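You operate a simulated robot arm through the tools that you are given. There is no shell and no other tool. Be economical: measure what you need, move in short steps, check, and stop when the job is done.

Carry out the task below with a simulated robot arm. There is one attempt and no reset: what you move stays moved.

TASK
Gauge film sample R 306: 40 to 60 microns goes in the pass tray, anything else in scrap.
Fine: leave the gauge switch on UP and its tray out.

It is judged by the outcome, as a careful person would: the job done as asked, and still so three seconds after it is handed in. It fails if anything else is knocked over, pushed out of place, dropped, spilled or broken.

THE ROBOT
A 7-joint arm with a two-finger parallel gripper, fixed in place. Base frame: the origin is at the foot of the arm, x ahead of it, y to its left, z up; the work surface is at about z = 0.76. Lengths are in m, angles in degrees, forces in N, time in s.
With the tool pointing down near the work surface it reaches from about 0.2 to 0.68 m from the base axis. Its first joint turns from -66.0 to 66.0 degrees. Payload 2.4 kg.
Tool frame: the origin (TCP) lies between the finger pads and is the grasp point; the fingertips stand 0.03 m ahead of it; z points along the fingers, y is the line along which they close. The gripper opens to 0.094 m. The fingers are 0.028 m wide and 0.01 m thick; the gripper's body (0.05 by 0.096 m) begins 0.055 m behind the TCP.
Orientation is that of the tool frame in the base frame, as a unit quaternion [w, x, y, z]. With the fingers straight down and closing along the base's y, the tool's x points along the base's -x, its y along +y and its z along -z.

THE INTERFACE
- The arm moves only by the tool servo_tool. Its argument "commands" is text: rows parted by semicolons, each of 6 numbers parted by spaces: the shift along the tool's x, y, z in m, then the turn, a rotation vector about the tool's x, y, z in rad. In form: dx dy dz wx wy wz; .... A call has 1 to 12 rows; each row shifts and turns the commanded pose from where the row before left it, along the tool's axes as they then stand. "grip" is the opening, from 0 (shut) to 1 (fully open), set as the call begins (left out, the last holds). A row lasts 0.2 s, in which the tool goes at most 0.05 m and 8.6 degrees; a call with a longer step from one row to the next is refused whole, and so is a gripper value outside its range. A pose out of reach is approached as far as the arm can. The call stops where the force on the tool passes 70 N (or 10 N more than at its start, if that is more) or the arm is blocked; 0.2 s more then pass. The fingers move at their own pace (about 0.153 m/s each) and stop on an object; they squeeze with about 24 N. The grip force told is the motor's: it shows also when the fingers shut on nothing. Time passes only in rows, and 0.2 s behind the last, so rows that do not move let the fingers close. It gives the time, the measured TCP pose, the force on the tool (base axes), the opening and the grip force at its end, in the units of the frame above (readings bear some noise), and new pictures: "pictures" is both (left out), scene, wrist or none.
- Cameras (640 x 400 px; columns grow to the right, rows downward): "scene" is fixed at [0.0268, 0.4626, 1.4592]; the picture's right is [-0.86, -0.51, 0.00], its down [-0.22, 0.37, -0.90] and it looks along [0.46, -0.78, -0.43] (base axes); focal length 370 px, centre (320, 200). "wrist" rides on the gripper at [-0.037, 0, -0.058] in the tool frame; the picture's right is [0.00, -1.00, 0.00], its down [0.97, 0.00, -0.24] and it looks along [0.24, 0.00, 0.97] (tool axes); focal length 218 px, centre (320, 200).
- pixel_to_xyz(camera, pixels): for up to 12 pixels [column, row] of the newest picture of that camera ("zoom" is the newest enlarged one), the place [x, y, z] in the base frame of the surface seen there, good to about 0.002 m. No time passes.
- inspect(camera, box): a new picture of the part [left, top, right, bottom] of that camera's present view, enlarged. No time passes.
- sign_off(): hands the job in; it is judged then, once.

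Work in short steps. Measure before you move; look again where a grasp or a placing could have gone wrong, and mend it. You have 80 turns and 120 pictures in all, the two below and enlarged ones among them. Open the gripper and draw the arm clear of the work before you hand the job in, unless the task says otherwise; then end with one line.

The tools are called after "Request:" by a JSON object that holds its "api" and its "payload". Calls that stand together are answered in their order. servo_tool: Moves the arm, as the interface text tells. Its arguments: {"type":"object","properties":{"commands":{"type":"string"},"grip":{"type":"number"},"pictures":{"type":"string","enum":["both","scene","wrist","none"]}},"required":["commands"]} The other tools are called the same way: pixel_to_xyz (camera, pixels) gives the place of the surface under pixels of a picture; inspect (camera, box) takes an enlarged picture of a part of a camera's view; sign_off () hands the job in.

At the start:

```text
clock: 0.0
eef_pos: [0.335, -0.1108, 1.1922]
ee_rot: [0.0, 0.001, 1.0, 0.0]
contact_force: [-0.6, 0.1, 0.2]
opening: 0.0938
grip_force: 0.1
```

scene: 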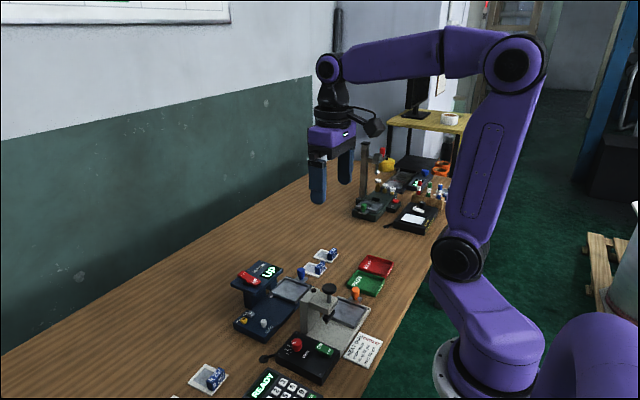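
wrist: 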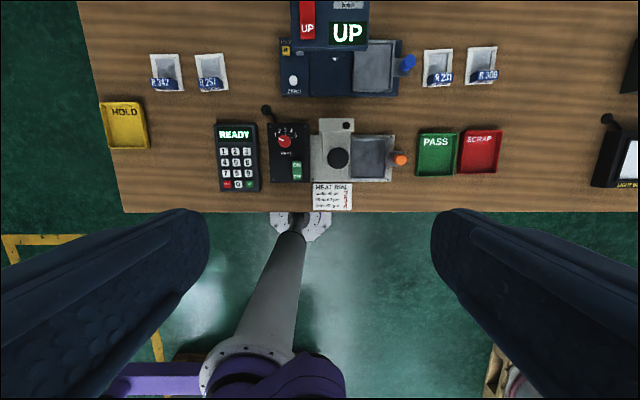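

The wrist view shows the gauge (switch UP, around 330,30), the samples and the trays. I'll enlarge the areas that matter.

Request:
{"api": "inspect", "payload": {"camera": "wrist", "box": [260, 0, 520, 110]}}

Request:
{"api": "inspect", "payload": {"camera": "wrist", "box": [200, 90, 420, 220]}}

Request:
{"api": "inspect", "payload": {"camera": "scene", "box": [180, 230, 420, 398]}}

```text
2.46 times, centred on (390, 55) of wrist
```

zoom: 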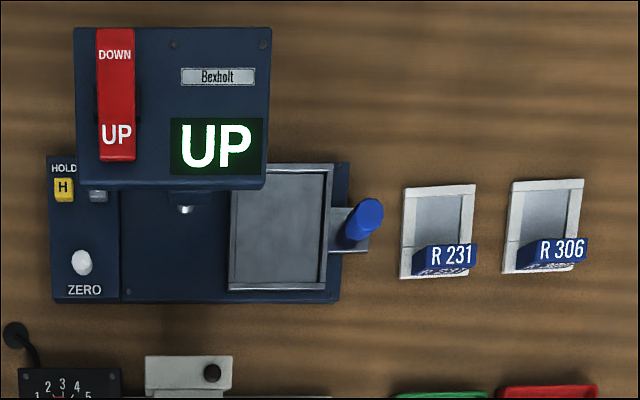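

```text
2.91 times, centred on (310, 155) of wrist
```

zoom: 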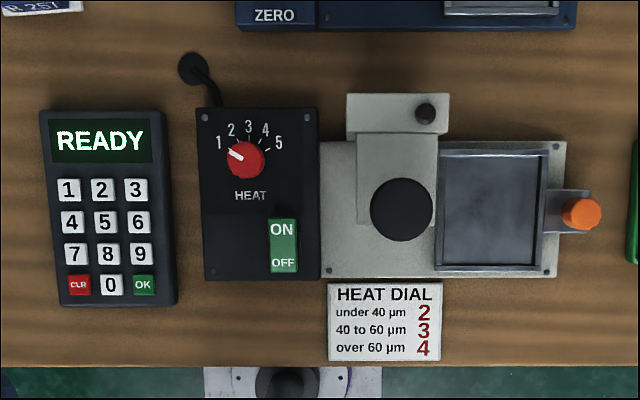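

```text
2.38 times, centred on (300, 314) of scene
```

zoom: 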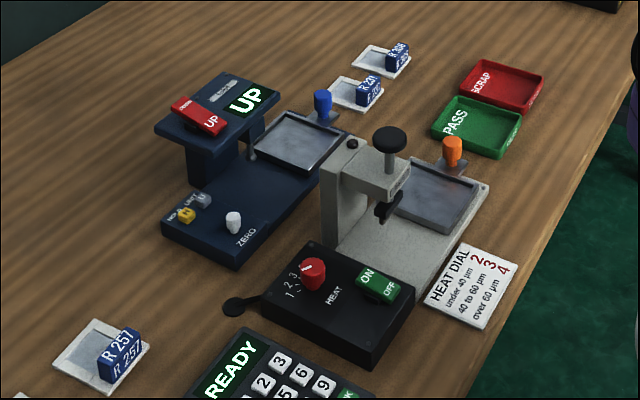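

I'll measure the sample, tray knob, switch and drop trays.

Request:
{"api": "inspect", "payload": {"camera": "wrist", "box": [260, 0, 520, 160]}}

Request:
{"api": "pixel_to_xyz", "payload": {"camera": "wrist", "pixels": [[483, 62], [487, 77], [481, 74], [408, 63], [372, 66], [307, 5], [307, 30], [293, 80], [480, 152], [436, 154], [347, 32], [331, 75]]}}

```text
2.46 times, centred on (390, 80) of wrist
```

zoom: 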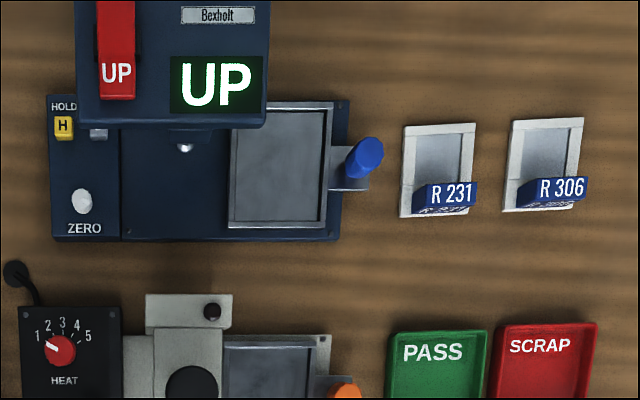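

```text
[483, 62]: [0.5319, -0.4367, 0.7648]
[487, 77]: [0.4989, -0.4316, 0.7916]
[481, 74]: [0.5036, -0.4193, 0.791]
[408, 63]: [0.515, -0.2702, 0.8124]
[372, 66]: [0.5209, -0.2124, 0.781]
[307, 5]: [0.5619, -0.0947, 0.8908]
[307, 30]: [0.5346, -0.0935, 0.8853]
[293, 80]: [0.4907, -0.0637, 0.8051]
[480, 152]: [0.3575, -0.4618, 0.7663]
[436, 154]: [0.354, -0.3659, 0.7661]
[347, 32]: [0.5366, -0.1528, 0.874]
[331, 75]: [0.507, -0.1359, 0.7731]
```

I'll move above R 306 at a safe height for a close view.

Request:
{"api": "servo_tool", "payload": {"commands": "-0.0125 -0.0388 0.025 0 0 0;-0.0125 -0.0388 0.025 0 0 0;-0.0125 -0.0388 0.025 0 0 0;-0.0125 -0.0388 0.025 0 0 0;-0.0125 -0.0388 0.025 0 0 0;-0.0125 -0.0388 0.025 0 0 0;-0.0125 -0.0388 0.025 0 0 0;-0.0125 -0.0388 0.025 0 0 0;0 0 0 0 0 0"}}

```text
clock: 2.0
eef_pos: [0.4315, -0.4213, 0.9928]
ee_rot: [0.001, 0.001, 1.0, -0.001]
contact_force: [0.4, -0.6, 0.9]
opening: 0.0941
grip_force: 0.0
```

scene: 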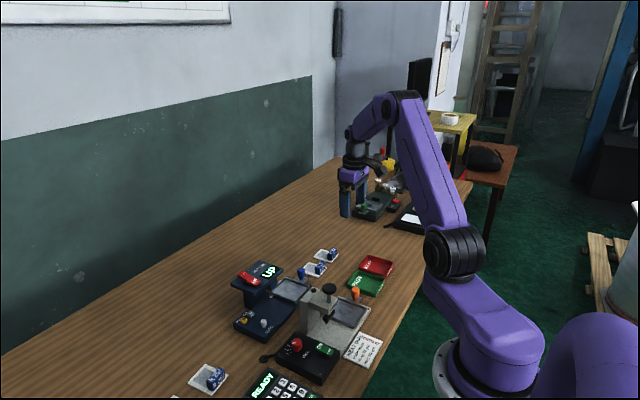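
wrist: 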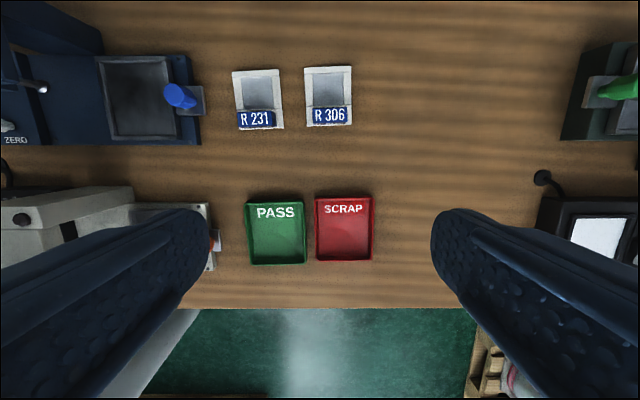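

Request:
{"api": "inspect", "payload": {"camera": "wrist", "box": [220, 50, 380, 150]}}

Request:
{"api": "pixel_to_xyz", "payload": {"camera": "wrist", "pixels": [[315, 108], [345, 107], [316, 122], [346, 122], [306, 69], [350, 68], [328, 90], [307, 125], [352, 124]]}}

Request:
{"api": "pixel_to_xyz", "payload": {"camera": "wrist", "pixels": [[102, 62], [170, 57], [178, 134], [114, 135], [138, 95], [175, 90], [190, 97], [196, 110], [42, 88], [344, 230], [276, 235], [344, 200]]}}

```text
4.00 times, centred on (300, 100) of wrist
```

zoom: 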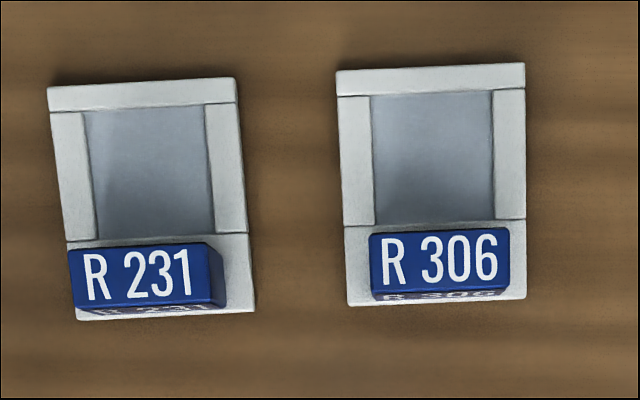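

```text
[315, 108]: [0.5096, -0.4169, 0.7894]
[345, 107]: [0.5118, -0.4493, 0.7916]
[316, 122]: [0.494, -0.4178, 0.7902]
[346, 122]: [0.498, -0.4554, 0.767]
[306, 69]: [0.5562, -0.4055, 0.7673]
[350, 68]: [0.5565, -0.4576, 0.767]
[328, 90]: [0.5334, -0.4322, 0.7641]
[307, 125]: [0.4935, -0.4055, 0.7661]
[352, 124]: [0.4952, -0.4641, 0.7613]
```

```text
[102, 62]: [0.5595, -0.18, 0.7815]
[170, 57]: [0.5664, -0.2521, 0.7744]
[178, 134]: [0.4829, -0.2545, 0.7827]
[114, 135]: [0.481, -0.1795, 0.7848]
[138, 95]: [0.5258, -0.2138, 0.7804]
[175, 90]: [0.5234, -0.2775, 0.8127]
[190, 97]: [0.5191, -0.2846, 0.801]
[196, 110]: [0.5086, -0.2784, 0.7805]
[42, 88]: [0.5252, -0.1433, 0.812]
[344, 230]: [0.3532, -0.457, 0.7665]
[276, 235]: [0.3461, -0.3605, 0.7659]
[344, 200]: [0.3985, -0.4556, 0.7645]
```

The tab of R 306 is at about (0.502, -0.433), 33 × 16 mm. Before grasping, I'll view the gauge from above to check clearances and the switch.

Request:
{"api": "servo_tool", "payload": {"commands": "-0.015 0.04 -0.008 0 0 0;-0.015 0.04 -0.008 0 0 0;-0.015 0.04 -0.008 0 0 0;-0.015 0.04 -0.008 0 0 0;-0.015 0.04 -0.008 0 0 0;-0.015 0.04 -0.008 0 0 0;0 0 0 0 0 0", "pictures": "wrist"}}

Request:
{"api": "inspect", "payload": {"camera": "scene", "box": [225, 245, 345, 345]}}

```text
clock: 3.6
eef_pos: [0.5241, -0.1815, 1.04]
ee_rot: [0.001, 0.001, 1.0, -0.001]
contact_force: [-0.1, -0.7, -0.6]
opening: 0.0942
grip_force: 0.2
```

wrist: 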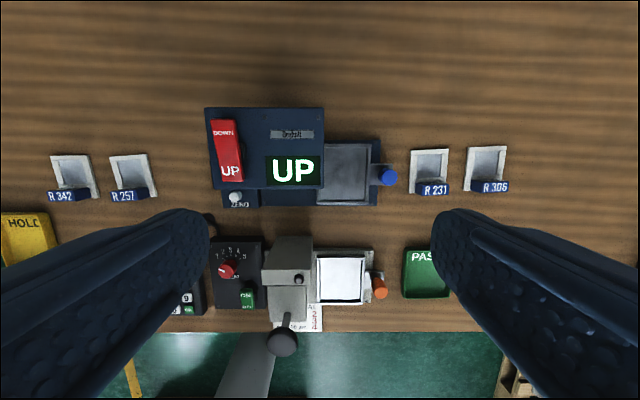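

```text
4.00 times, centred on (285, 295) of scene
```

zoom: 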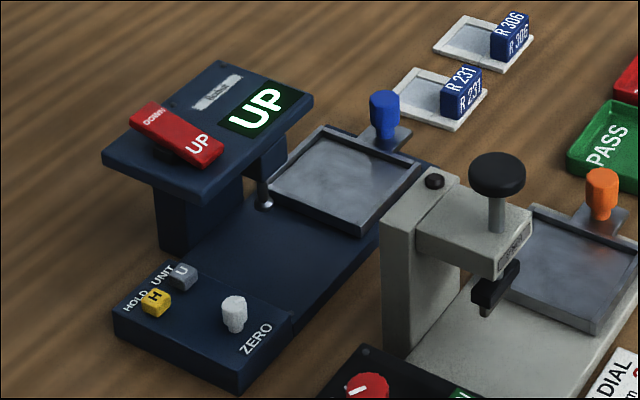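

Request:
{"api": "pixel_to_xyz", "payload": {"camera": "wrist", "pixels": [[323, 108], [323, 187], [207, 108], [212, 188], [222, 123], [231, 175], [388, 177], [371, 146], [367, 203], [345, 175], [327, 203], [376, 143]]}}

Request:
{"api": "pixel_to_xyz", "payload": {"camera": "zoom", "pixels": [[160, 115], [205, 155], [265, 203], [270, 165], [325, 127], [418, 165], [362, 232], [268, 188], [233, 300], [382, 100], [385, 135], [310, 100]]}}

Request:
{"api": "inspect", "payload": {"camera": "wrist", "box": [195, 95, 405, 215]}}

```text
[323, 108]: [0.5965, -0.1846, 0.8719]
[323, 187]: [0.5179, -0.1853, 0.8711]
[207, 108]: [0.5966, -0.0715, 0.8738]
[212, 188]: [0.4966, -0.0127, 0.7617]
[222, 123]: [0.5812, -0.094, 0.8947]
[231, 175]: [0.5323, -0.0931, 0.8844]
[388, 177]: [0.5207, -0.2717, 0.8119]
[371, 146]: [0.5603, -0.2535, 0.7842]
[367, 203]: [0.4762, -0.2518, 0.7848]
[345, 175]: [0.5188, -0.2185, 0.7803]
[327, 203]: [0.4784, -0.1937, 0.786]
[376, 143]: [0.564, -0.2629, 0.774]
```

```text
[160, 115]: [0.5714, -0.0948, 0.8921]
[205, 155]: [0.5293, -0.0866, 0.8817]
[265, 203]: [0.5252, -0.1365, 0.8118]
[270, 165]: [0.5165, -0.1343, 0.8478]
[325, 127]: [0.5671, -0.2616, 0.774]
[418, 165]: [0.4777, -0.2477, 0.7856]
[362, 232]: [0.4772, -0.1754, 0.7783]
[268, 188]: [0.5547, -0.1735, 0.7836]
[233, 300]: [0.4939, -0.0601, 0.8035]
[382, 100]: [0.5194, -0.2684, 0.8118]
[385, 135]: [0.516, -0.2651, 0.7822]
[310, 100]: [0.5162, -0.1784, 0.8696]
```

```text
3.05 times, centred on (300, 155) of wrist
```

zoom: 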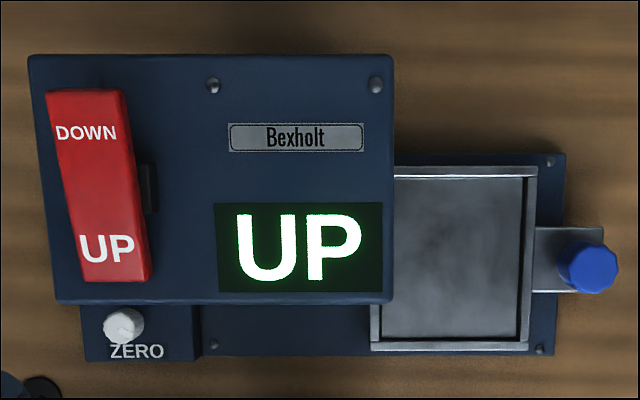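

The head's edge is at y = -0.185, so the blue knob (0.519, -0.269) has to be gripped with the tool tilted back, closing along x. I'll turn the tool 90° here, well above everything.

Request:
{"api": "servo_tool", "payload": {"commands": "0 -0.045 0 0 0 0;0 -0.045 0 0 0 0;0 0 0 0 0 -0.1428;0 0 0 0 0 -0.1428;0 0 0 0 0 -0.1428;0 0 0 0 0 -0.1428;0 0 0 0 0 -0.1428;0 0 0 0 0 -0.1428;0 0 0 0 0 -0.1428;0 0 0 0 0 -0.1428;0 0 0 0 0 -0.1428;0 0 0 0 0 -0.1428", "pictures": "none"}}

```text
clock: 6.2
eef_pos: [0.5249, -0.2727, 1.0413]
ee_rot: [0.001, -0.655, 0.755, -0.001]
contact_force: [-0.4, 0.6, 0.7]
opening: 0.094
grip_force: 0.1
```

Request:
{"api": "servo_tool", "payload": {"commands": "0 0 0 0 0 -0.1428;0 0 0 0 -0.131 0;0 0 0 0 -0.131 0;0 0 0 0 -0.131 0;0 0 0 0 -0.131 0;0 0 0 0 -0.131 0;0 0 0 0 -0.131 0;0.041 0.00125 0.018 0 0 0;0.041 0.00125 0.018 0 0 0;0.041 0.00125 0.018 0 0 0;0.041 0.00125 0.018 0 0 0;0 0 0 0 0 0", "grip": 0.6}}

```text
clock: 8.8
eef_pos: [0.5086, -0.3243, 0.8875]
ee_rot: [-0.272, 0.653, -0.653, -0.27]
contact_force: [0.6, 0.1, 0.4]
opening: 0.0562
grip_force: 0.1
out of reach, approached as far as the arm can: row 10, 11
```

scene: 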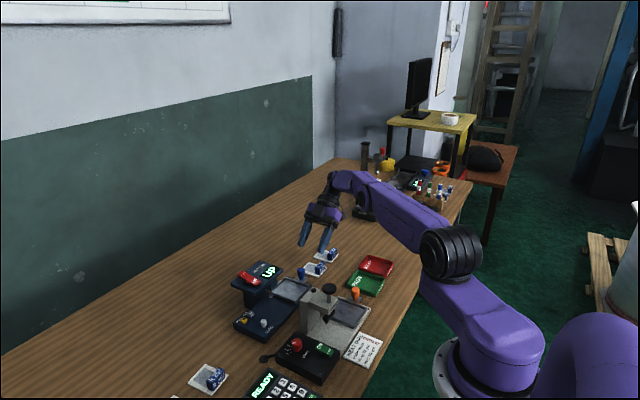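
wrist: 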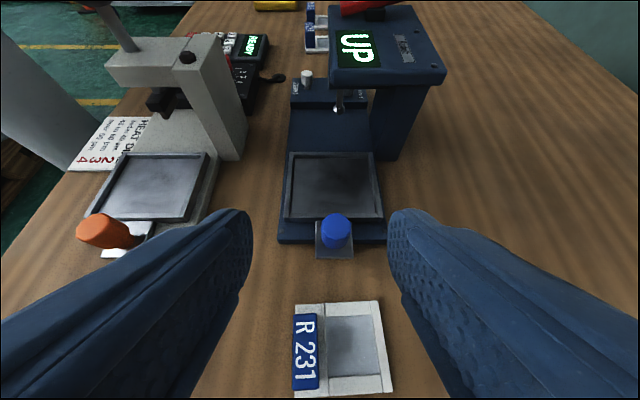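

The view down the fingers shows the knob at (335,230) centred between them. I'll move forward 4 cm along the approach and check.

Request:
{"api": "servo_tool", "payload": {"commands": "0 0 0.02 0 0 0;0 0 0.02 0 0 0;0 0 0 0 0 0", "pictures": "wrist"}}

```text
clock: 9.6
eef_pos: [0.5076, -0.2947, 0.8588]
ee_rot: [0.272, -0.653, 0.654, 0.269]
contact_force: [-0.5, 0.4, 0.2]
opening: 0.0565
grip_force: 0.2
```

wrist: 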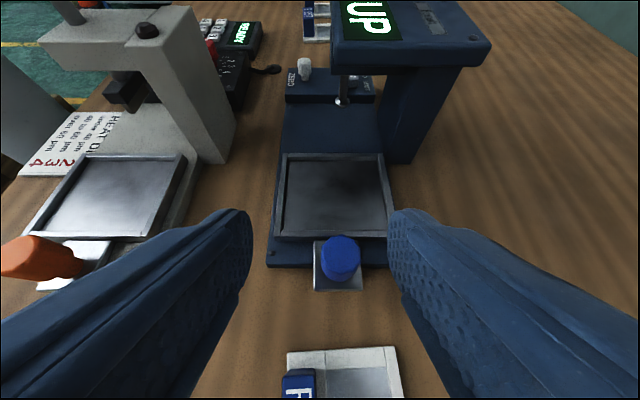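

Request:
{"api": "servo_tool", "payload": {"commands": "0.0095 -0.006 0.005 0 0 0;0.0095 -0.006 0.005 0 0 0;0 0 0.014 0 0 0;0 0 0.013 0 0 0;0 0 0 0 0 0"}}

```text
clock: 10.8
eef_pos: [0.5159, -0.2796, 0.819]
ee_rot: [0.271, -0.653, 0.654, 0.269]
contact_force: [-0.5, -0.2, 0.3]
opening: 0.0565
grip_force: 0.1
out of reach, approached as far as the arm can: row 2
```

scene: 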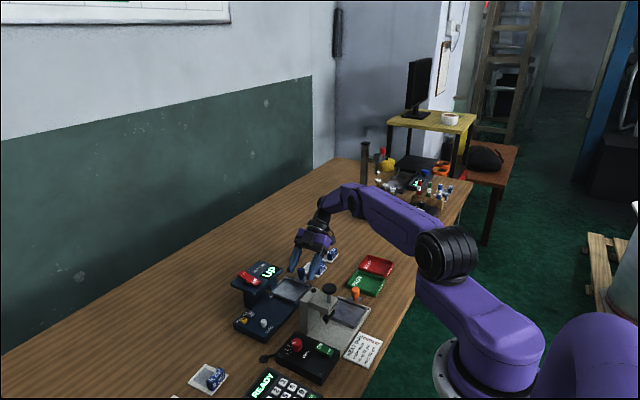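
wrist: 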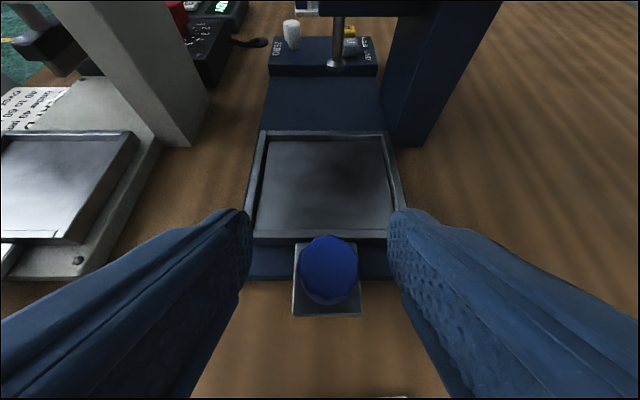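

The knob lies between the fingers, about 2 mm to the right. I'll shift and close on it.

Request:
{"api": "servo_tool", "payload": {"commands": "0 -0.002 0 0 0 0;0 0 0 0 0 0;0 0 0 0 0 0", "grip": 0, "pictures": "wrist"}}

```text
clock: 11.6
eef_pos: [0.5199, -0.2783, 0.8187]
ee_rot: [0.272, -0.653, 0.654, 0.268]
contact_force: [8.5, -0.3, -2.3]
opening: 0.0209
grip_force: 45.0
```

wrist: 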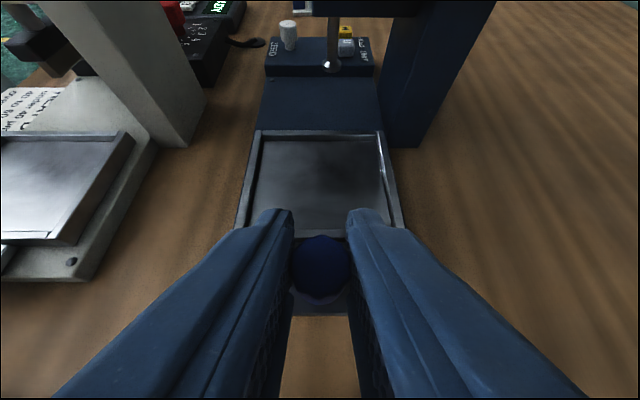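

Gripped (opening 21 mm). I'll slide the empty tray in along +y.

Request:
{"api": "servo_tool", "payload": {"commands": "-0.0088 0 0.0088 0 0 0;-0.0088 0 0.0088 0 0 0;-0.0088 0 0.0088 0 0 0;-0.0088 0 0.0088 0 0 0;-0.0088 0 0.0088 0 0 0;-0.0088 0 0.0088 0 0 0;0 0 0 0 0 0"}}

```text
clock: 13.2
eef_pos: [0.5201, -0.2051, 0.8185]
ee_rot: [0.273, -0.652, 0.654, 0.269]
contact_force: [8.9, -0.7, 17.7]
opening: 0.0209
grip_force: 44.7
```

scene: 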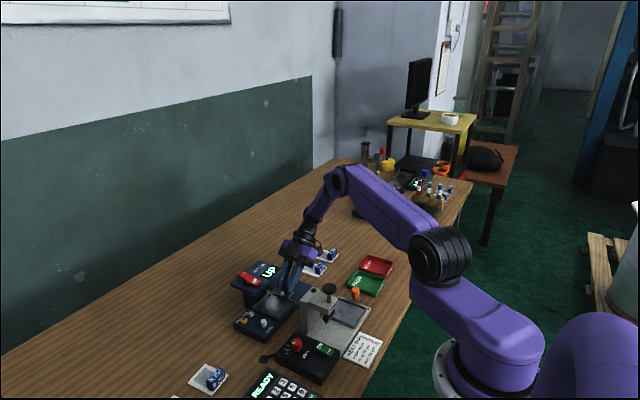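
wrist: 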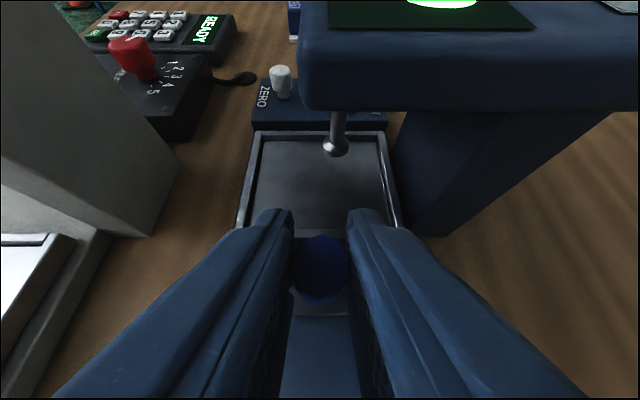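

Request:
{"api": "servo_tool", "payload": {"commands": "-0.0035 0 0.0035 0 0 0;-0.0035 0 0.0035 0 0 0;0 0 0 0 0 0", "pictures": "wrist"}}

```text
clock: 14.0
eef_pos: [0.5195, -0.1994, 0.8174]
ee_rot: [0.272, -0.652, 0.657, 0.264]
contact_force: [8.4, -31.2, 10.1]
opening: 0.0211
grip_force: 44.9
```

wrist: 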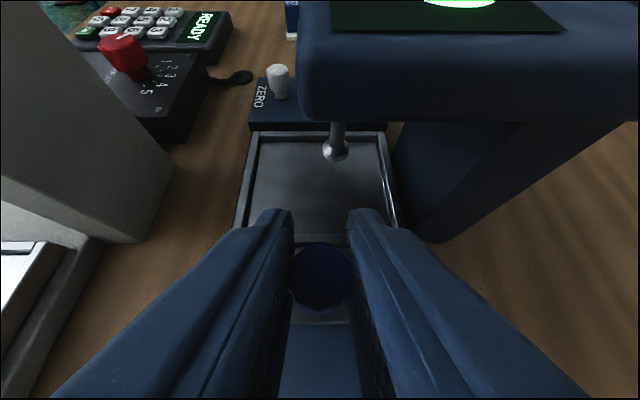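

The tray is at its stop (y force -31 N) and the probe is over its middle. I'll release, back out, rise and move to hover over the DOWN end of the rocker.

Request:
{"api": "servo_tool", "payload": {"commands": "0 0 0 0 0 0;0 0 -0.015 0 0 0;0 0 -0.03 0 0 0;0 0 -0.035 0 0 0;-0.0236 0 -0.0236 0 0 0;-0.0236 0 -0.0236 0 0 0;-0.0236 0 -0.0236 0 0 0;0 0 0 0 0 0", "grip": 0.5}}

```text
clock: 15.8
eef_pos: [0.5167, -0.2533, 0.9738]
ee_rot: [0.272, -0.653, 0.653, 0.271]
contact_force: [0.2, 0.2, -0.8]
opening: 0.0471
grip_force: 0.0
```

scene: 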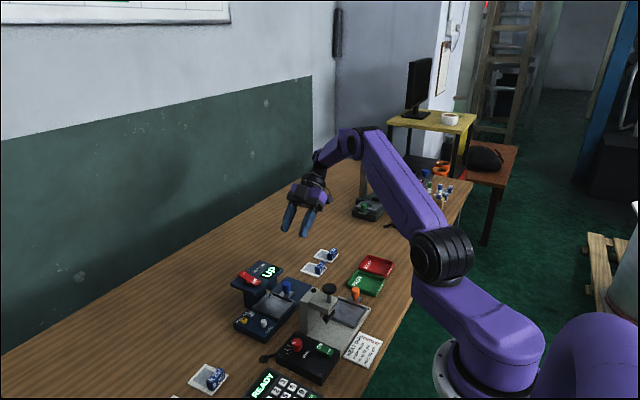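
wrist: 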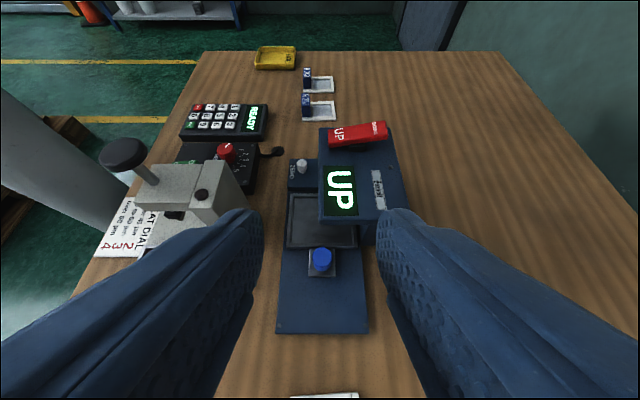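

Tray is in. Next I'll close the fingers and hover over the DOWN end (0.575, -0.094, 0.893).

Request:
{"api": "servo_tool", "payload": {"commands": "-0.025 -0.0145 0.0275 0 0 0;-0.025 -0.0145 0.0275 0 0 0;-0.025 -0.0145 0.0275 0 0 0;-0.025 -0.0145 0.0275 0 0 0;0 0 0 0 0 0", "grip": 0, "pictures": "wrist"}}

```text
clock: 17.0
eef_pos: [0.575, -0.1, 0.9668]
ee_rot: [0.271, -0.653, 0.654, 0.269]
contact_force: [0.0, 0.5, 0.5]
opening: 0.0001
grip_force: 23.8
```

wrist: 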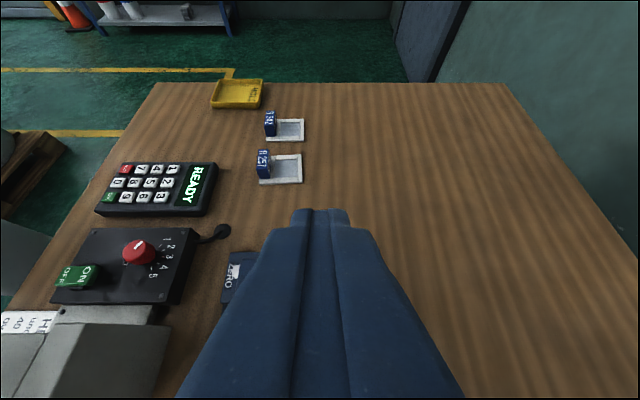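

Request:
{"api": "servo_tool", "payload": {"commands": "0.013 0 0.0075 0 0 0;0.0125 0 0.0125 0 0 0;0.0057 0 0.0057 0 0 0;0.0057 0 0.0057 0 0 0;0 0 0 0 0 0", "pictures": "scene"}}

Request:
{"api": "inspect", "payload": {"camera": "scene", "box": [225, 245, 345, 345]}}

```text
clock: 18.2
eef_pos: [0.5776, -0.1055, 0.9185]
ee_rot: [-0.272, 0.653, -0.653, -0.27]
contact_force: [0.4, -0.9, -0.2]
opening: 0.0
grip_force: 23.9
```

scene: 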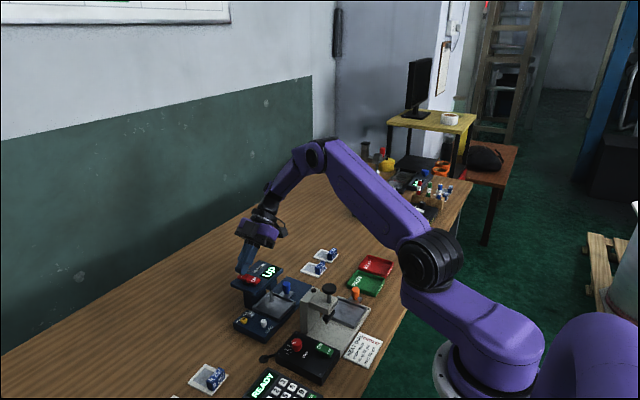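

```text
4.00 times, centred on (285, 295) of scene
```

zoom: 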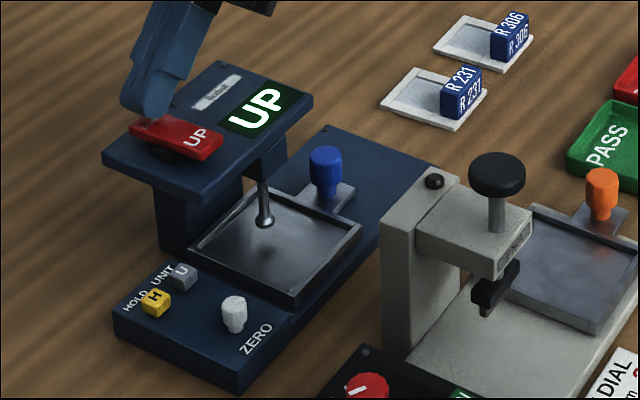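

The rocker has started to tip but the display still reads UP, so I'll press a little further.

Request:
{"api": "servo_tool", "payload": {"commands": "0.0035 0 0.0035 0 0 0;0.0035 0 0.0035 0 0 0;0 0 0 0 0 0", "pictures": "none"}}

Request:
{"api": "inspect", "payload": {"camera": "scene", "box": [225, 245, 345, 345]}}

```text
clock: 19.0
eef_pos: [0.5774, -0.1061, 0.9152]
ee_rot: [-0.276, 0.653, -0.652, -0.269]
contact_force: [-4.0, -7.0, 57.4]
opening: 0.0003
grip_force: 24.3
```

```text
4.00 times, centred on (285, 295) of scene
```

zoom: 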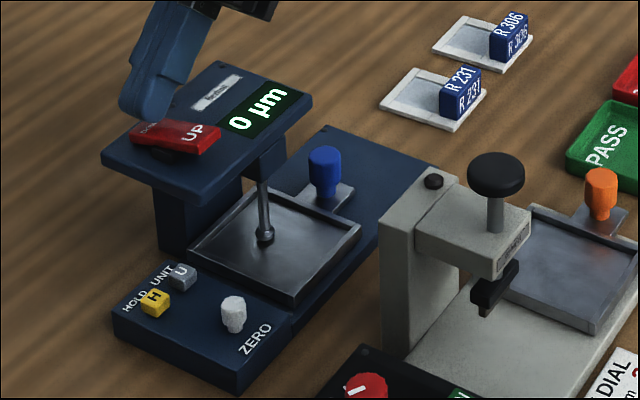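

The empty gauge reads 0 µm, so the zero is good. Now I'll press the UP end (x ≈ 0.535) to lift the probe.

Request:
{"api": "servo_tool", "payload": {"commands": "-0.024 0 -0.024 0 0 0;0 0.042 0 0 0 0;0.0125 0 0.0125 0 0 0;0.006 0 0.006 0 0 0;0.0045 0 0.0045 0 0 0;0.003 0 0.003 0 0 0;0 0 0 0 0 0", "pictures": "none"}}

Request:
{"api": "inspect", "payload": {"camera": "scene", "box": [225, 245, 345, 345]}}

```text
clock: 20.4
eef_pos: [0.5341, -0.1062, 0.9144]
ee_rot: [-0.279, 0.652, -0.65, -0.273]
contact_force: [-10.0, -0.1, 14.0]
opening: 0.0
grip_force: 24.0
stopped in row 7: the force on the tool passed its limit (the readings are from after the stop); the commanded pose is now the measured one
```

```text
4.00 times, centred on (285, 295) of scene
```

zoom: 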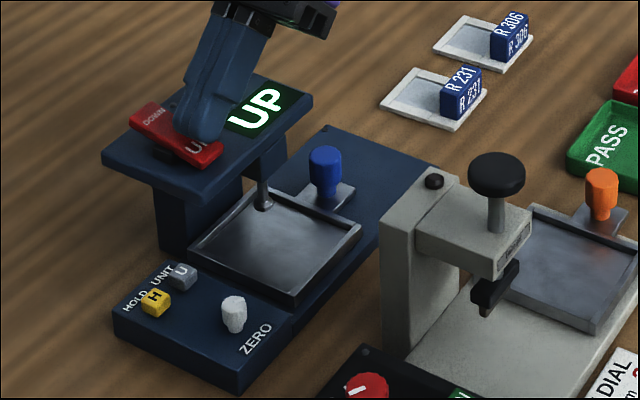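

Display shows UP again. I'll go back to the standoff behind the knob with fingers open.

Request:
{"api": "servo_tool", "payload": {"commands": "-0.0212 0 -0.0212 0 0 0;-0.0212 0 -0.0212 0 0 0;0.0265 0.0036 -0.0265 0 0 0;0.0265 0.0036 -0.0265 0 0 0;0.0265 0.0036 -0.0265 0 0 0;0.0265 0.0036 -0.0265 0 0 0;0.0236 0 0.0236 0 0 0;0.0236 0 0.0236 0 0 0;0.0236 0 0.0236 0 0 0;0 0 0 0 0 0", "grip": 0.5, "pictures": "wrist"}}

```text
clock: 22.6
eef_pos: [0.5233, -0.2592, 0.8708]
ee_rot: [-0.276, 0.653, -0.651, -0.272]
contact_force: [0.5, -0.1, -0.3]
opening: 0.0468
grip_force: 0.0
```

wrist: 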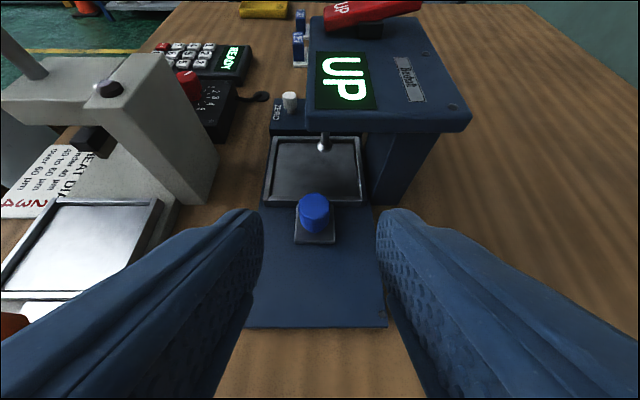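

Request:
{"api": "servo_tool", "payload": {"commands": "-0.0045 0.0038 0.03 0 0 0;0 0 0.025 0 0 0;0 0 0.025 0 0 0;0 0 0 0 0 0", "pictures": "wrist"}}

```text
clock: 23.6
eef_pos: [0.5186, -0.197, 0.8163]
ee_rot: [-0.278, 0.652, -0.651, -0.272]
contact_force: [-0.6, 0.1, 0.5]
opening: 0.047
grip_force: 0.0
```

wrist: 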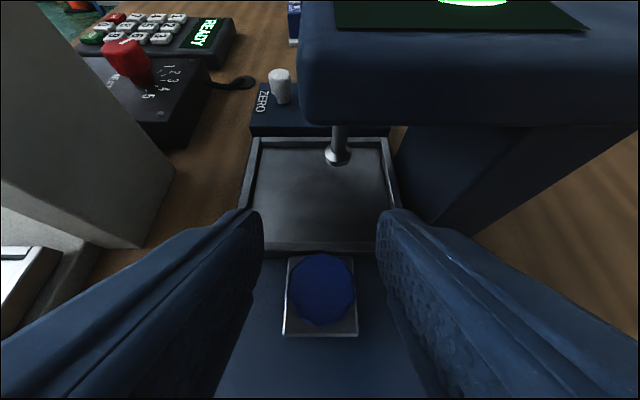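

Centred on the knob. I'll close, then pull the tray out 8 cm along -y.

Request:
{"api": "servo_tool", "payload": {"commands": "0 0 0 0 0 0;0 0 0 0 0 0;0.0094 0 -0.0094 0 0 0;0.0094 0 -0.0094 0 0 0;0.0094 0 -0.0094 0 0 0;0.0094 0 -0.0094 0 0 0;0.0094 0 -0.0094 0 0 0;0.0094 0 -0.0094 0 0 0;0 0 0 0 0 0", "grip": 0}}

```text
clock: 25.6
eef_pos: [0.5193, -0.2764, 0.8176]
ee_rot: [-0.277, 0.652, -0.651, -0.272]
contact_force: [10.0, 5.8, -14.7]
opening: 0.0205
grip_force: 44.8
```

scene: 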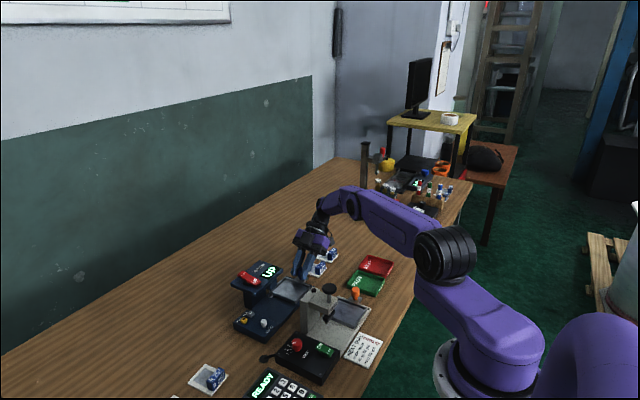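
wrist: 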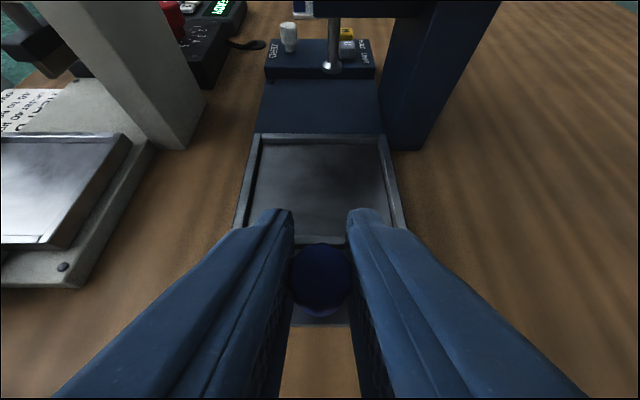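

Tray is out. I'll release, back off, rise and un-tilt.

Request:
{"api": "servo_tool", "payload": {"commands": "0 0 0 0 0 0;0 0 -0.02 0 0 0;0 0 -0.025 0 0 0;-0.028 0 -0.028 0 0 0;-0.028 0 -0.028 0 0 0;-0.028 0 -0.028 0 0 0;0 0 0 0 0.1335 0;0 0 0 0 0.1335 0;0 0 0 0 0.1335 0;0 0 0 0 0.1335 0;0 0 0 0 0.1335 0;0 0 0 0 0.1335 0", "grip": 0.64, "pictures": "none"}}

Request:
{"api": "servo_tool", "payload": {"commands": "0 0 0 0 0 0.1428;0 0 0 0 0 0.1428;0 0 0 0 0 0.1428;0 0 0 0 0 0.1428;0 0 0 0 0 0.1428;0 0 0 0 0 0.1428;0 0 0 0 0 0.1428;0 0 0 0 0 0.1428;0 0 0 0 0 0.1428;0 0 0 0 0 0.1428;0 0 0 0 0 0.1428;0 0 0 0 0 0", "pictures": "scene"}}

```text
clock: 28.2
eef_pos: [0.5144, -0.3069, 0.9693]
ee_rot: [0.0, 0.707, -0.707, 0.004]
contact_force: [0.2, 0.6, -0.2]
opening: 0.0602
grip_force: 0.1
out of reach, approached as far as the arm can: row 3
```

```text
clock: 30.8
eef_pos: [0.5141, -0.3075, 0.968]
ee_rot: [0.004, 0.0, 1.0, 0.0]
contact_force: [-0.2, 0.6, -0.3]
opening: 0.06
grip_force: 0.1
```

scene: 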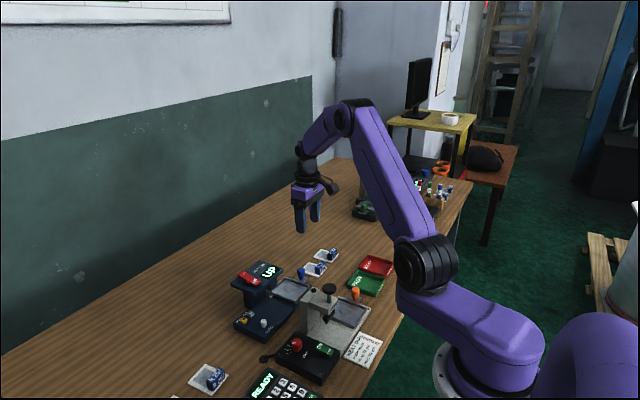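

Now to R 306: hover above its tab at (0.502, -0.433).

Request:
{"api": "servo_tool", "payload": {"commands": "0.003 -0.0314 0.0 0 0 0;0.003 -0.0314 0.0 0 0 0;0.003 -0.0314 0.035 0 0 0;0.003 -0.0314 0.035 0 0 0;0 0 0.028 0 0 0;0 0 0 0 0 0", "grip": 0.64, "pictures": "wrist"}}

Request:
{"api": "inspect", "payload": {"camera": "scene", "box": [285, 205, 365, 285]}}

```text
clock: 32.2
eef_pos: [0.5004, -0.4321, 0.8703]
ee_rot: [0.003, 0.0, 1.0, -0.002]
contact_force: [1.2, 0.3, 0.5]
opening: 0.06
grip_force: 0.1
```

wrist: 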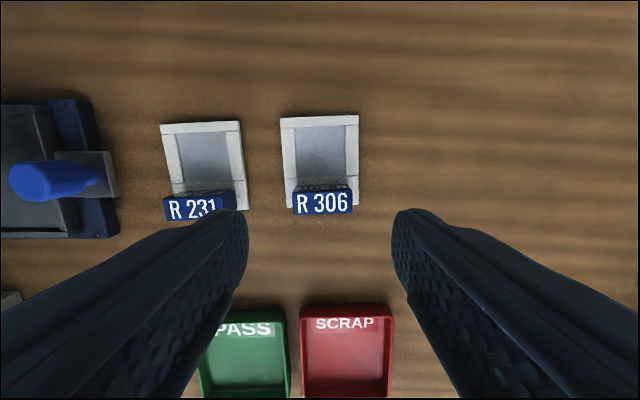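

```text
5.00 times, centred on (325, 245) of scene
```

zoom: 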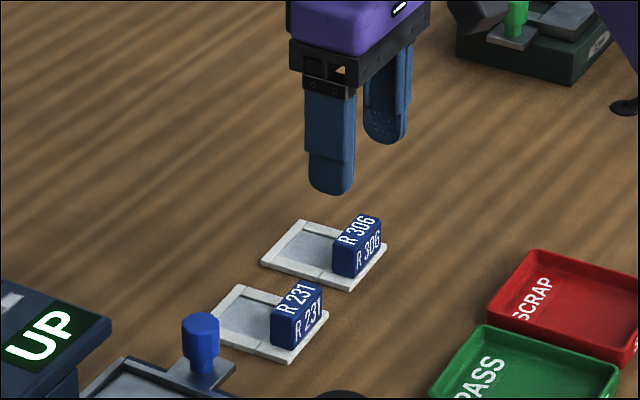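

Request:
{"api": "pixel_to_xyz", "payload": {"camera": "wrist", "pixels": [[294, 193], [352, 190], [296, 212], [351, 211], [282, 118], [357, 115], [357, 205], [321, 152]]}}

```text
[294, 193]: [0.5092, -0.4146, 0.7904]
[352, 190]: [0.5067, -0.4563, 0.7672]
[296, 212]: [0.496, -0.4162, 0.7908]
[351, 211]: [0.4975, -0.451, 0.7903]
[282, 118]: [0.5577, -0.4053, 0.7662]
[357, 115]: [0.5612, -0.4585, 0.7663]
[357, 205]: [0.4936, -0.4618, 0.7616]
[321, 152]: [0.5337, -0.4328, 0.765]
```

Request:
{"api": "servo_tool", "payload": {"commands": "-0.002 -0.001 0.025 0 0 0;0 0 0.025 0 0 0;0 0 0.0145 0 0 0;0 0 0 0 0 0", "pictures": "wrist"}}

Request:
{"api": "inspect", "payload": {"camera": "scene", "box": [285, 205, 365, 285]}}

```text
clock: 33.2
eef_pos: [0.5057, -0.4325, 0.808]
ee_rot: [0.003, 0.001, 1.0, -0.002]
contact_force: [0.1, 0.5, -0.6]
opening: 0.0604
grip_force: 0.0
```

wrist: 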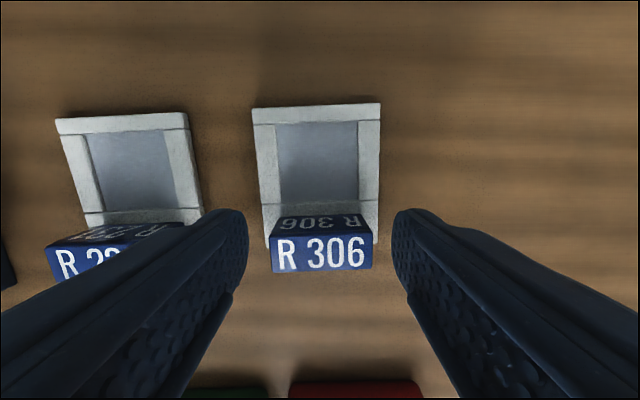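

```text
5.00 times, centred on (325, 245) of scene
```

zoom: 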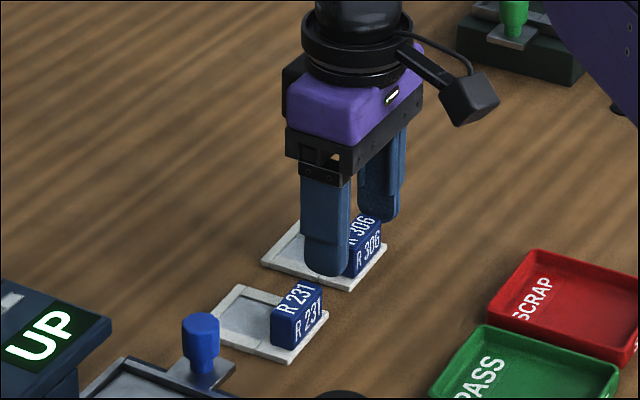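

Tab centred between fingers. Closing, then lifting.

Request:
{"api": "servo_tool", "payload": {"commands": "0 0 0 0 0 0;0 0 0 0 0 0;0 0 -0.01 0 0 0;0 0 -0.03 0 0 0;0 0 -0.04 0 0 0;0 0 -0.04 0 0 0;0 0 0 0 0 0", "grip": 0}}

Request:
{"api": "inspect", "payload": {"camera": "scene", "box": [270, 165, 370, 285]}}

Request:
{"api": "pixel_to_xyz", "payload": {"camera": "scene", "pixels": [[329, 290], [318, 290], [330, 305], [356, 291], [290, 290]]}}

```text
clock: 34.8
eef_pos: [0.5062, -0.4319, 0.9305]
ee_rot: [0.003, 0.0, 1.0, -0.001]
contact_force: [-0.2, -0.5, -0.9]
opening: 0.0391
grip_force: 24.0
```

scene: 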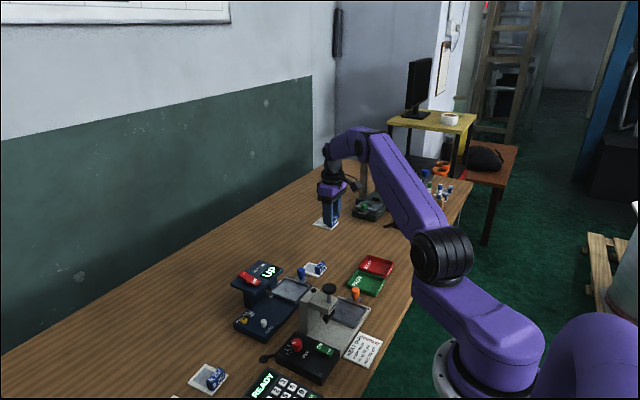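
wrist: 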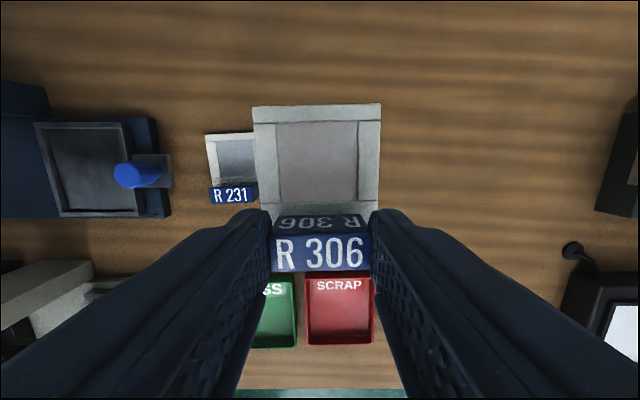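

```text
3.33 times, centred on (320, 225) of scene
```

zoom: 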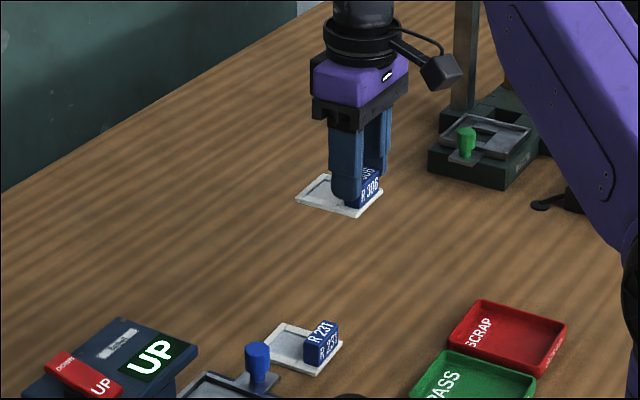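

```text
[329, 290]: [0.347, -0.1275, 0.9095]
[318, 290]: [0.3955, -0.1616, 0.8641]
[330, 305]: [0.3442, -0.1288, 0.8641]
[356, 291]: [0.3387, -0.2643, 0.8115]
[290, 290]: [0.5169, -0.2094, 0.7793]
```

R 306 is held. I'll re-measure the tray's rim corners now that it's back out.

Request:
{"api": "pixel_to_xyz", "payload": {"camera": "wrist", "pixels": [[38, 124], [127, 123], [138, 208], [60, 215], [98, 165], [44, 165], [132, 150], [88, 123], [98, 211], [135, 210], [124, 127]]}}

Request:
{"api": "inspect", "payload": {"camera": "wrist", "box": [0, 80, 200, 230]}}

```text
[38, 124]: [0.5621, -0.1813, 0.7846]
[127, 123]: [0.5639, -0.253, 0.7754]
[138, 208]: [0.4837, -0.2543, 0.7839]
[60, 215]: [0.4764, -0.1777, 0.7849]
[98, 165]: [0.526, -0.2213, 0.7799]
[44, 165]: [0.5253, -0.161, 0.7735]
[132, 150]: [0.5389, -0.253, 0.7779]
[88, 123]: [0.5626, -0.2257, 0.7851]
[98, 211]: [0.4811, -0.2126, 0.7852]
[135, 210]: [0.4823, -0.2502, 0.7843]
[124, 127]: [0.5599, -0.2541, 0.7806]
```

```text
2.67 times, centred on (100, 155) of wrist
```

zoom: 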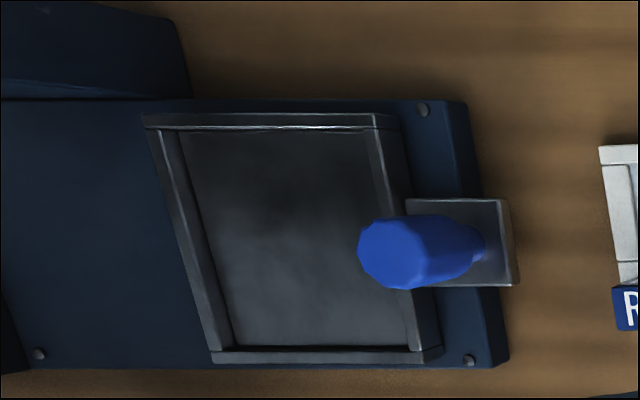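

Request:
{"api": "servo_tool", "payload": {"commands": "0.0014 0.0433 0 0 0 0;0.0014 0.0433 0 0 0 0;0.0014 0.0433 0 0 0 0;0.0014 0.0433 0 0 0 0;0.0014 0.0433 0 0 0 0;0 0 0.04 0 0 0;0 0 0.04 0 0 0;0 0 0 0 0 0"}}

Request:
{"api": "inspect", "payload": {"camera": "scene", "box": [225, 215, 345, 315]}}

```text
clock: 36.6
eef_pos: [0.4983, -0.2201, 0.8444]
ee_rot: [0.004, 0.0, 1.0, -0.002]
contact_force: [0.1, -0.1, -0.1]
opening: 0.039
grip_force: 23.9
```

scene: 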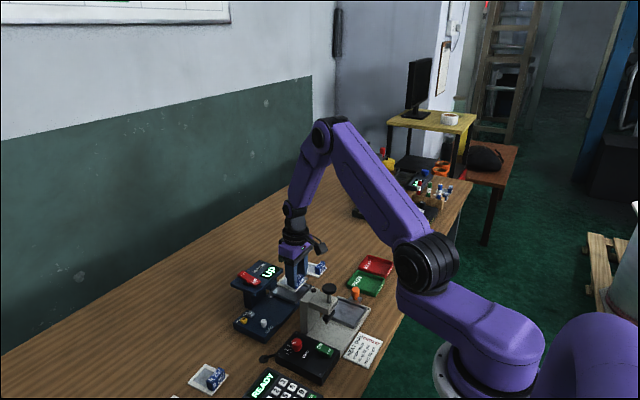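
wrist: 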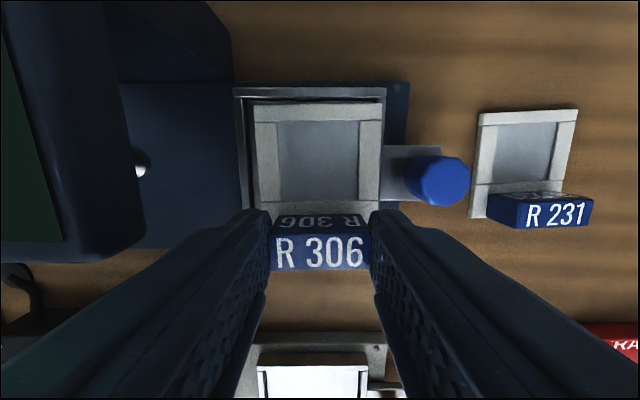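

```text
4.00 times, centred on (285, 265) of scene
```

zoom: 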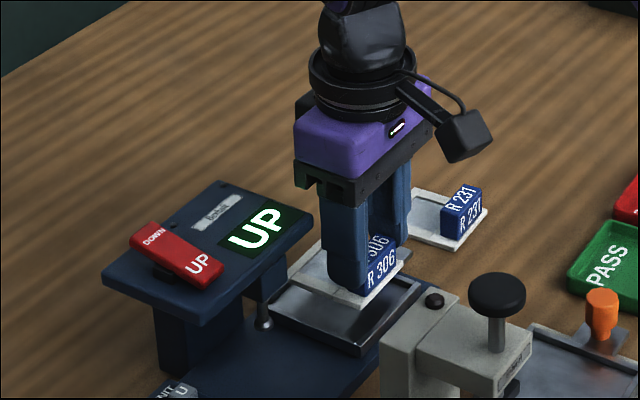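

I'll shift +4 mm in y, then lower onto the tray floor.

Request:
{"api": "servo_tool", "payload": {"commands": "0 0.004 0.006 0 0 0;0 0 0.006 0 0 0;0 0 0.003 0 0 0;0 0 0.002 0 0 0;0 0 0 0 0 0", "pictures": "none"}}

Request:
{"api": "inspect", "payload": {"camera": "wrist", "box": [200, 70, 440, 280]}}

Request:
{"api": "inspect", "payload": {"camera": "scene", "box": [260, 235, 340, 315]}}

```text
clock: 37.8
eef_pos: [0.4995, -0.213, 0.8294]
ee_rot: [0.002, 0.001, 1.0, -0.002]
contact_force: [0.3, 0.2, -0.1]
opening: 0.039
grip_force: 23.8
```

```text
1.90 times, centred on (320, 175) of wrist
```

zoom: 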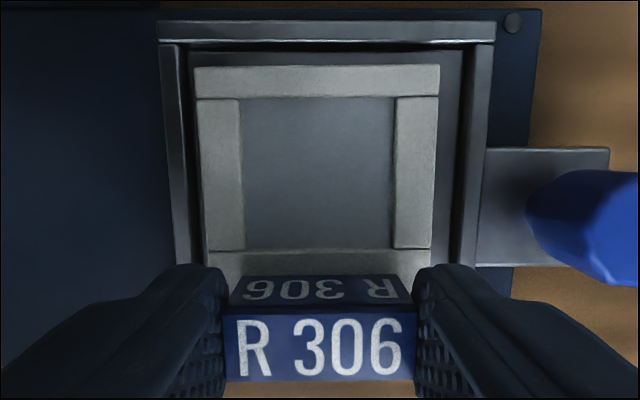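

```text
5.00 times, centred on (300, 275) of scene
```

zoom: 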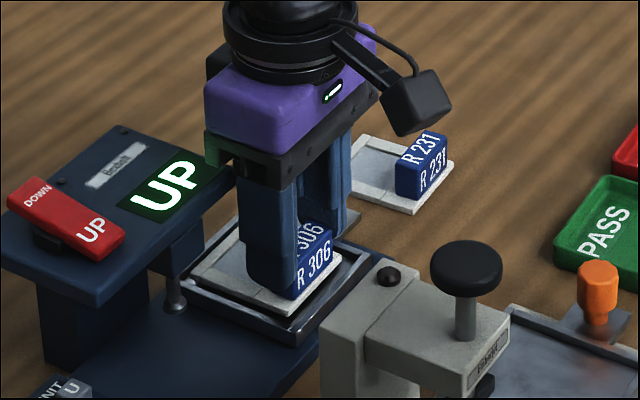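

The mount is inside the rim, slightly to the +y side. I'll shift 2 mm and lower to contact.

Request:
{"api": "servo_tool", "payload": {"commands": "0 -0.002 0.001 0 0 0;0 0 0.0015 0 0 0;0 0 0.0015 0 0 0;0 0 0 0 0 0", "pictures": "none"}}

```text
clock: 38.8
eef_pos: [0.499, -0.2159, 0.8253]
ee_rot: [0.003, 0.001, 1.0, -0.002]
contact_force: [-2.6, 1.9, 11.4]
opening: 0.0388
grip_force: 24.3
```

Contact (11 N up), so it is seated. I'll release with a small opening and rise.

Request:
{"api": "servo_tool", "payload": {"commands": "0 0 0 0 0 0;0 0 0 0 0 0;0 0 -0.02 0 0 0;0 0 -0.04 0 0 0;0 0 -0.04 0 0 0;0 0 0 0 0 0", "grip": 0.53}}

Request:
{"api": "inspect", "payload": {"camera": "scene", "box": [260, 235, 340, 315]}}

```text
clock: 40.2
eef_pos: [0.4988, -0.2179, 0.921]
ee_rot: [0.003, 0.001, 1.0, -0.001]
contact_force: [0.0, 0.1, 0.5]
opening: 0.0498
grip_force: 0.0
```

scene: 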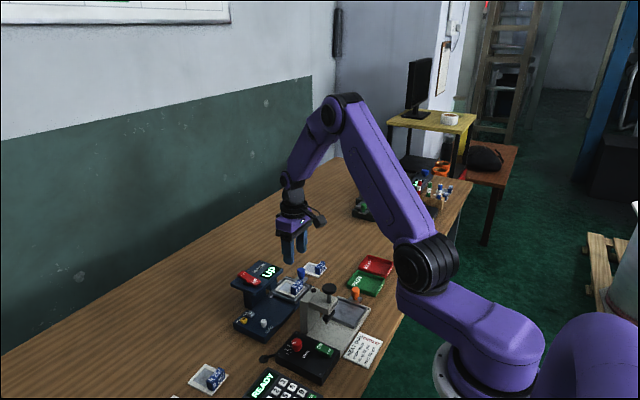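
wrist: 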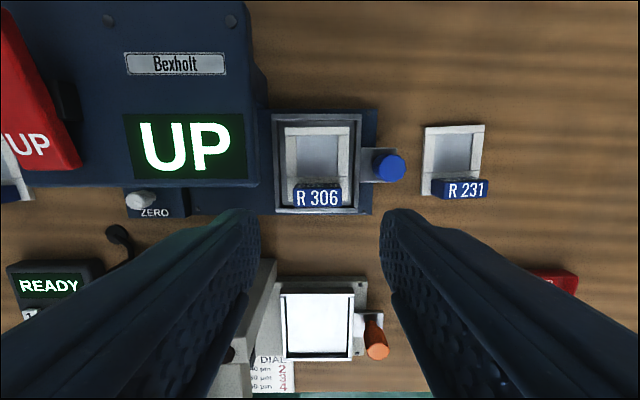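

```text
5.00 times, centred on (300, 275) of scene
```

zoom: 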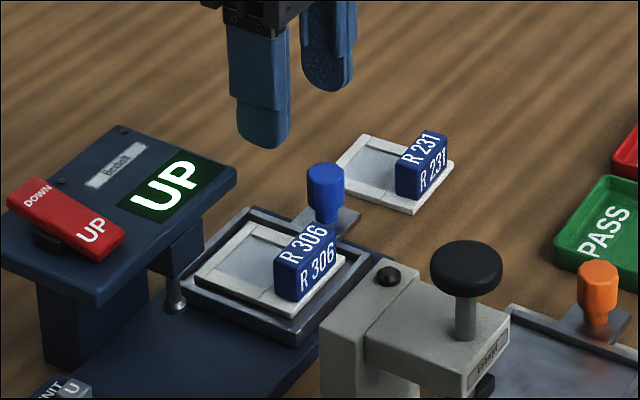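

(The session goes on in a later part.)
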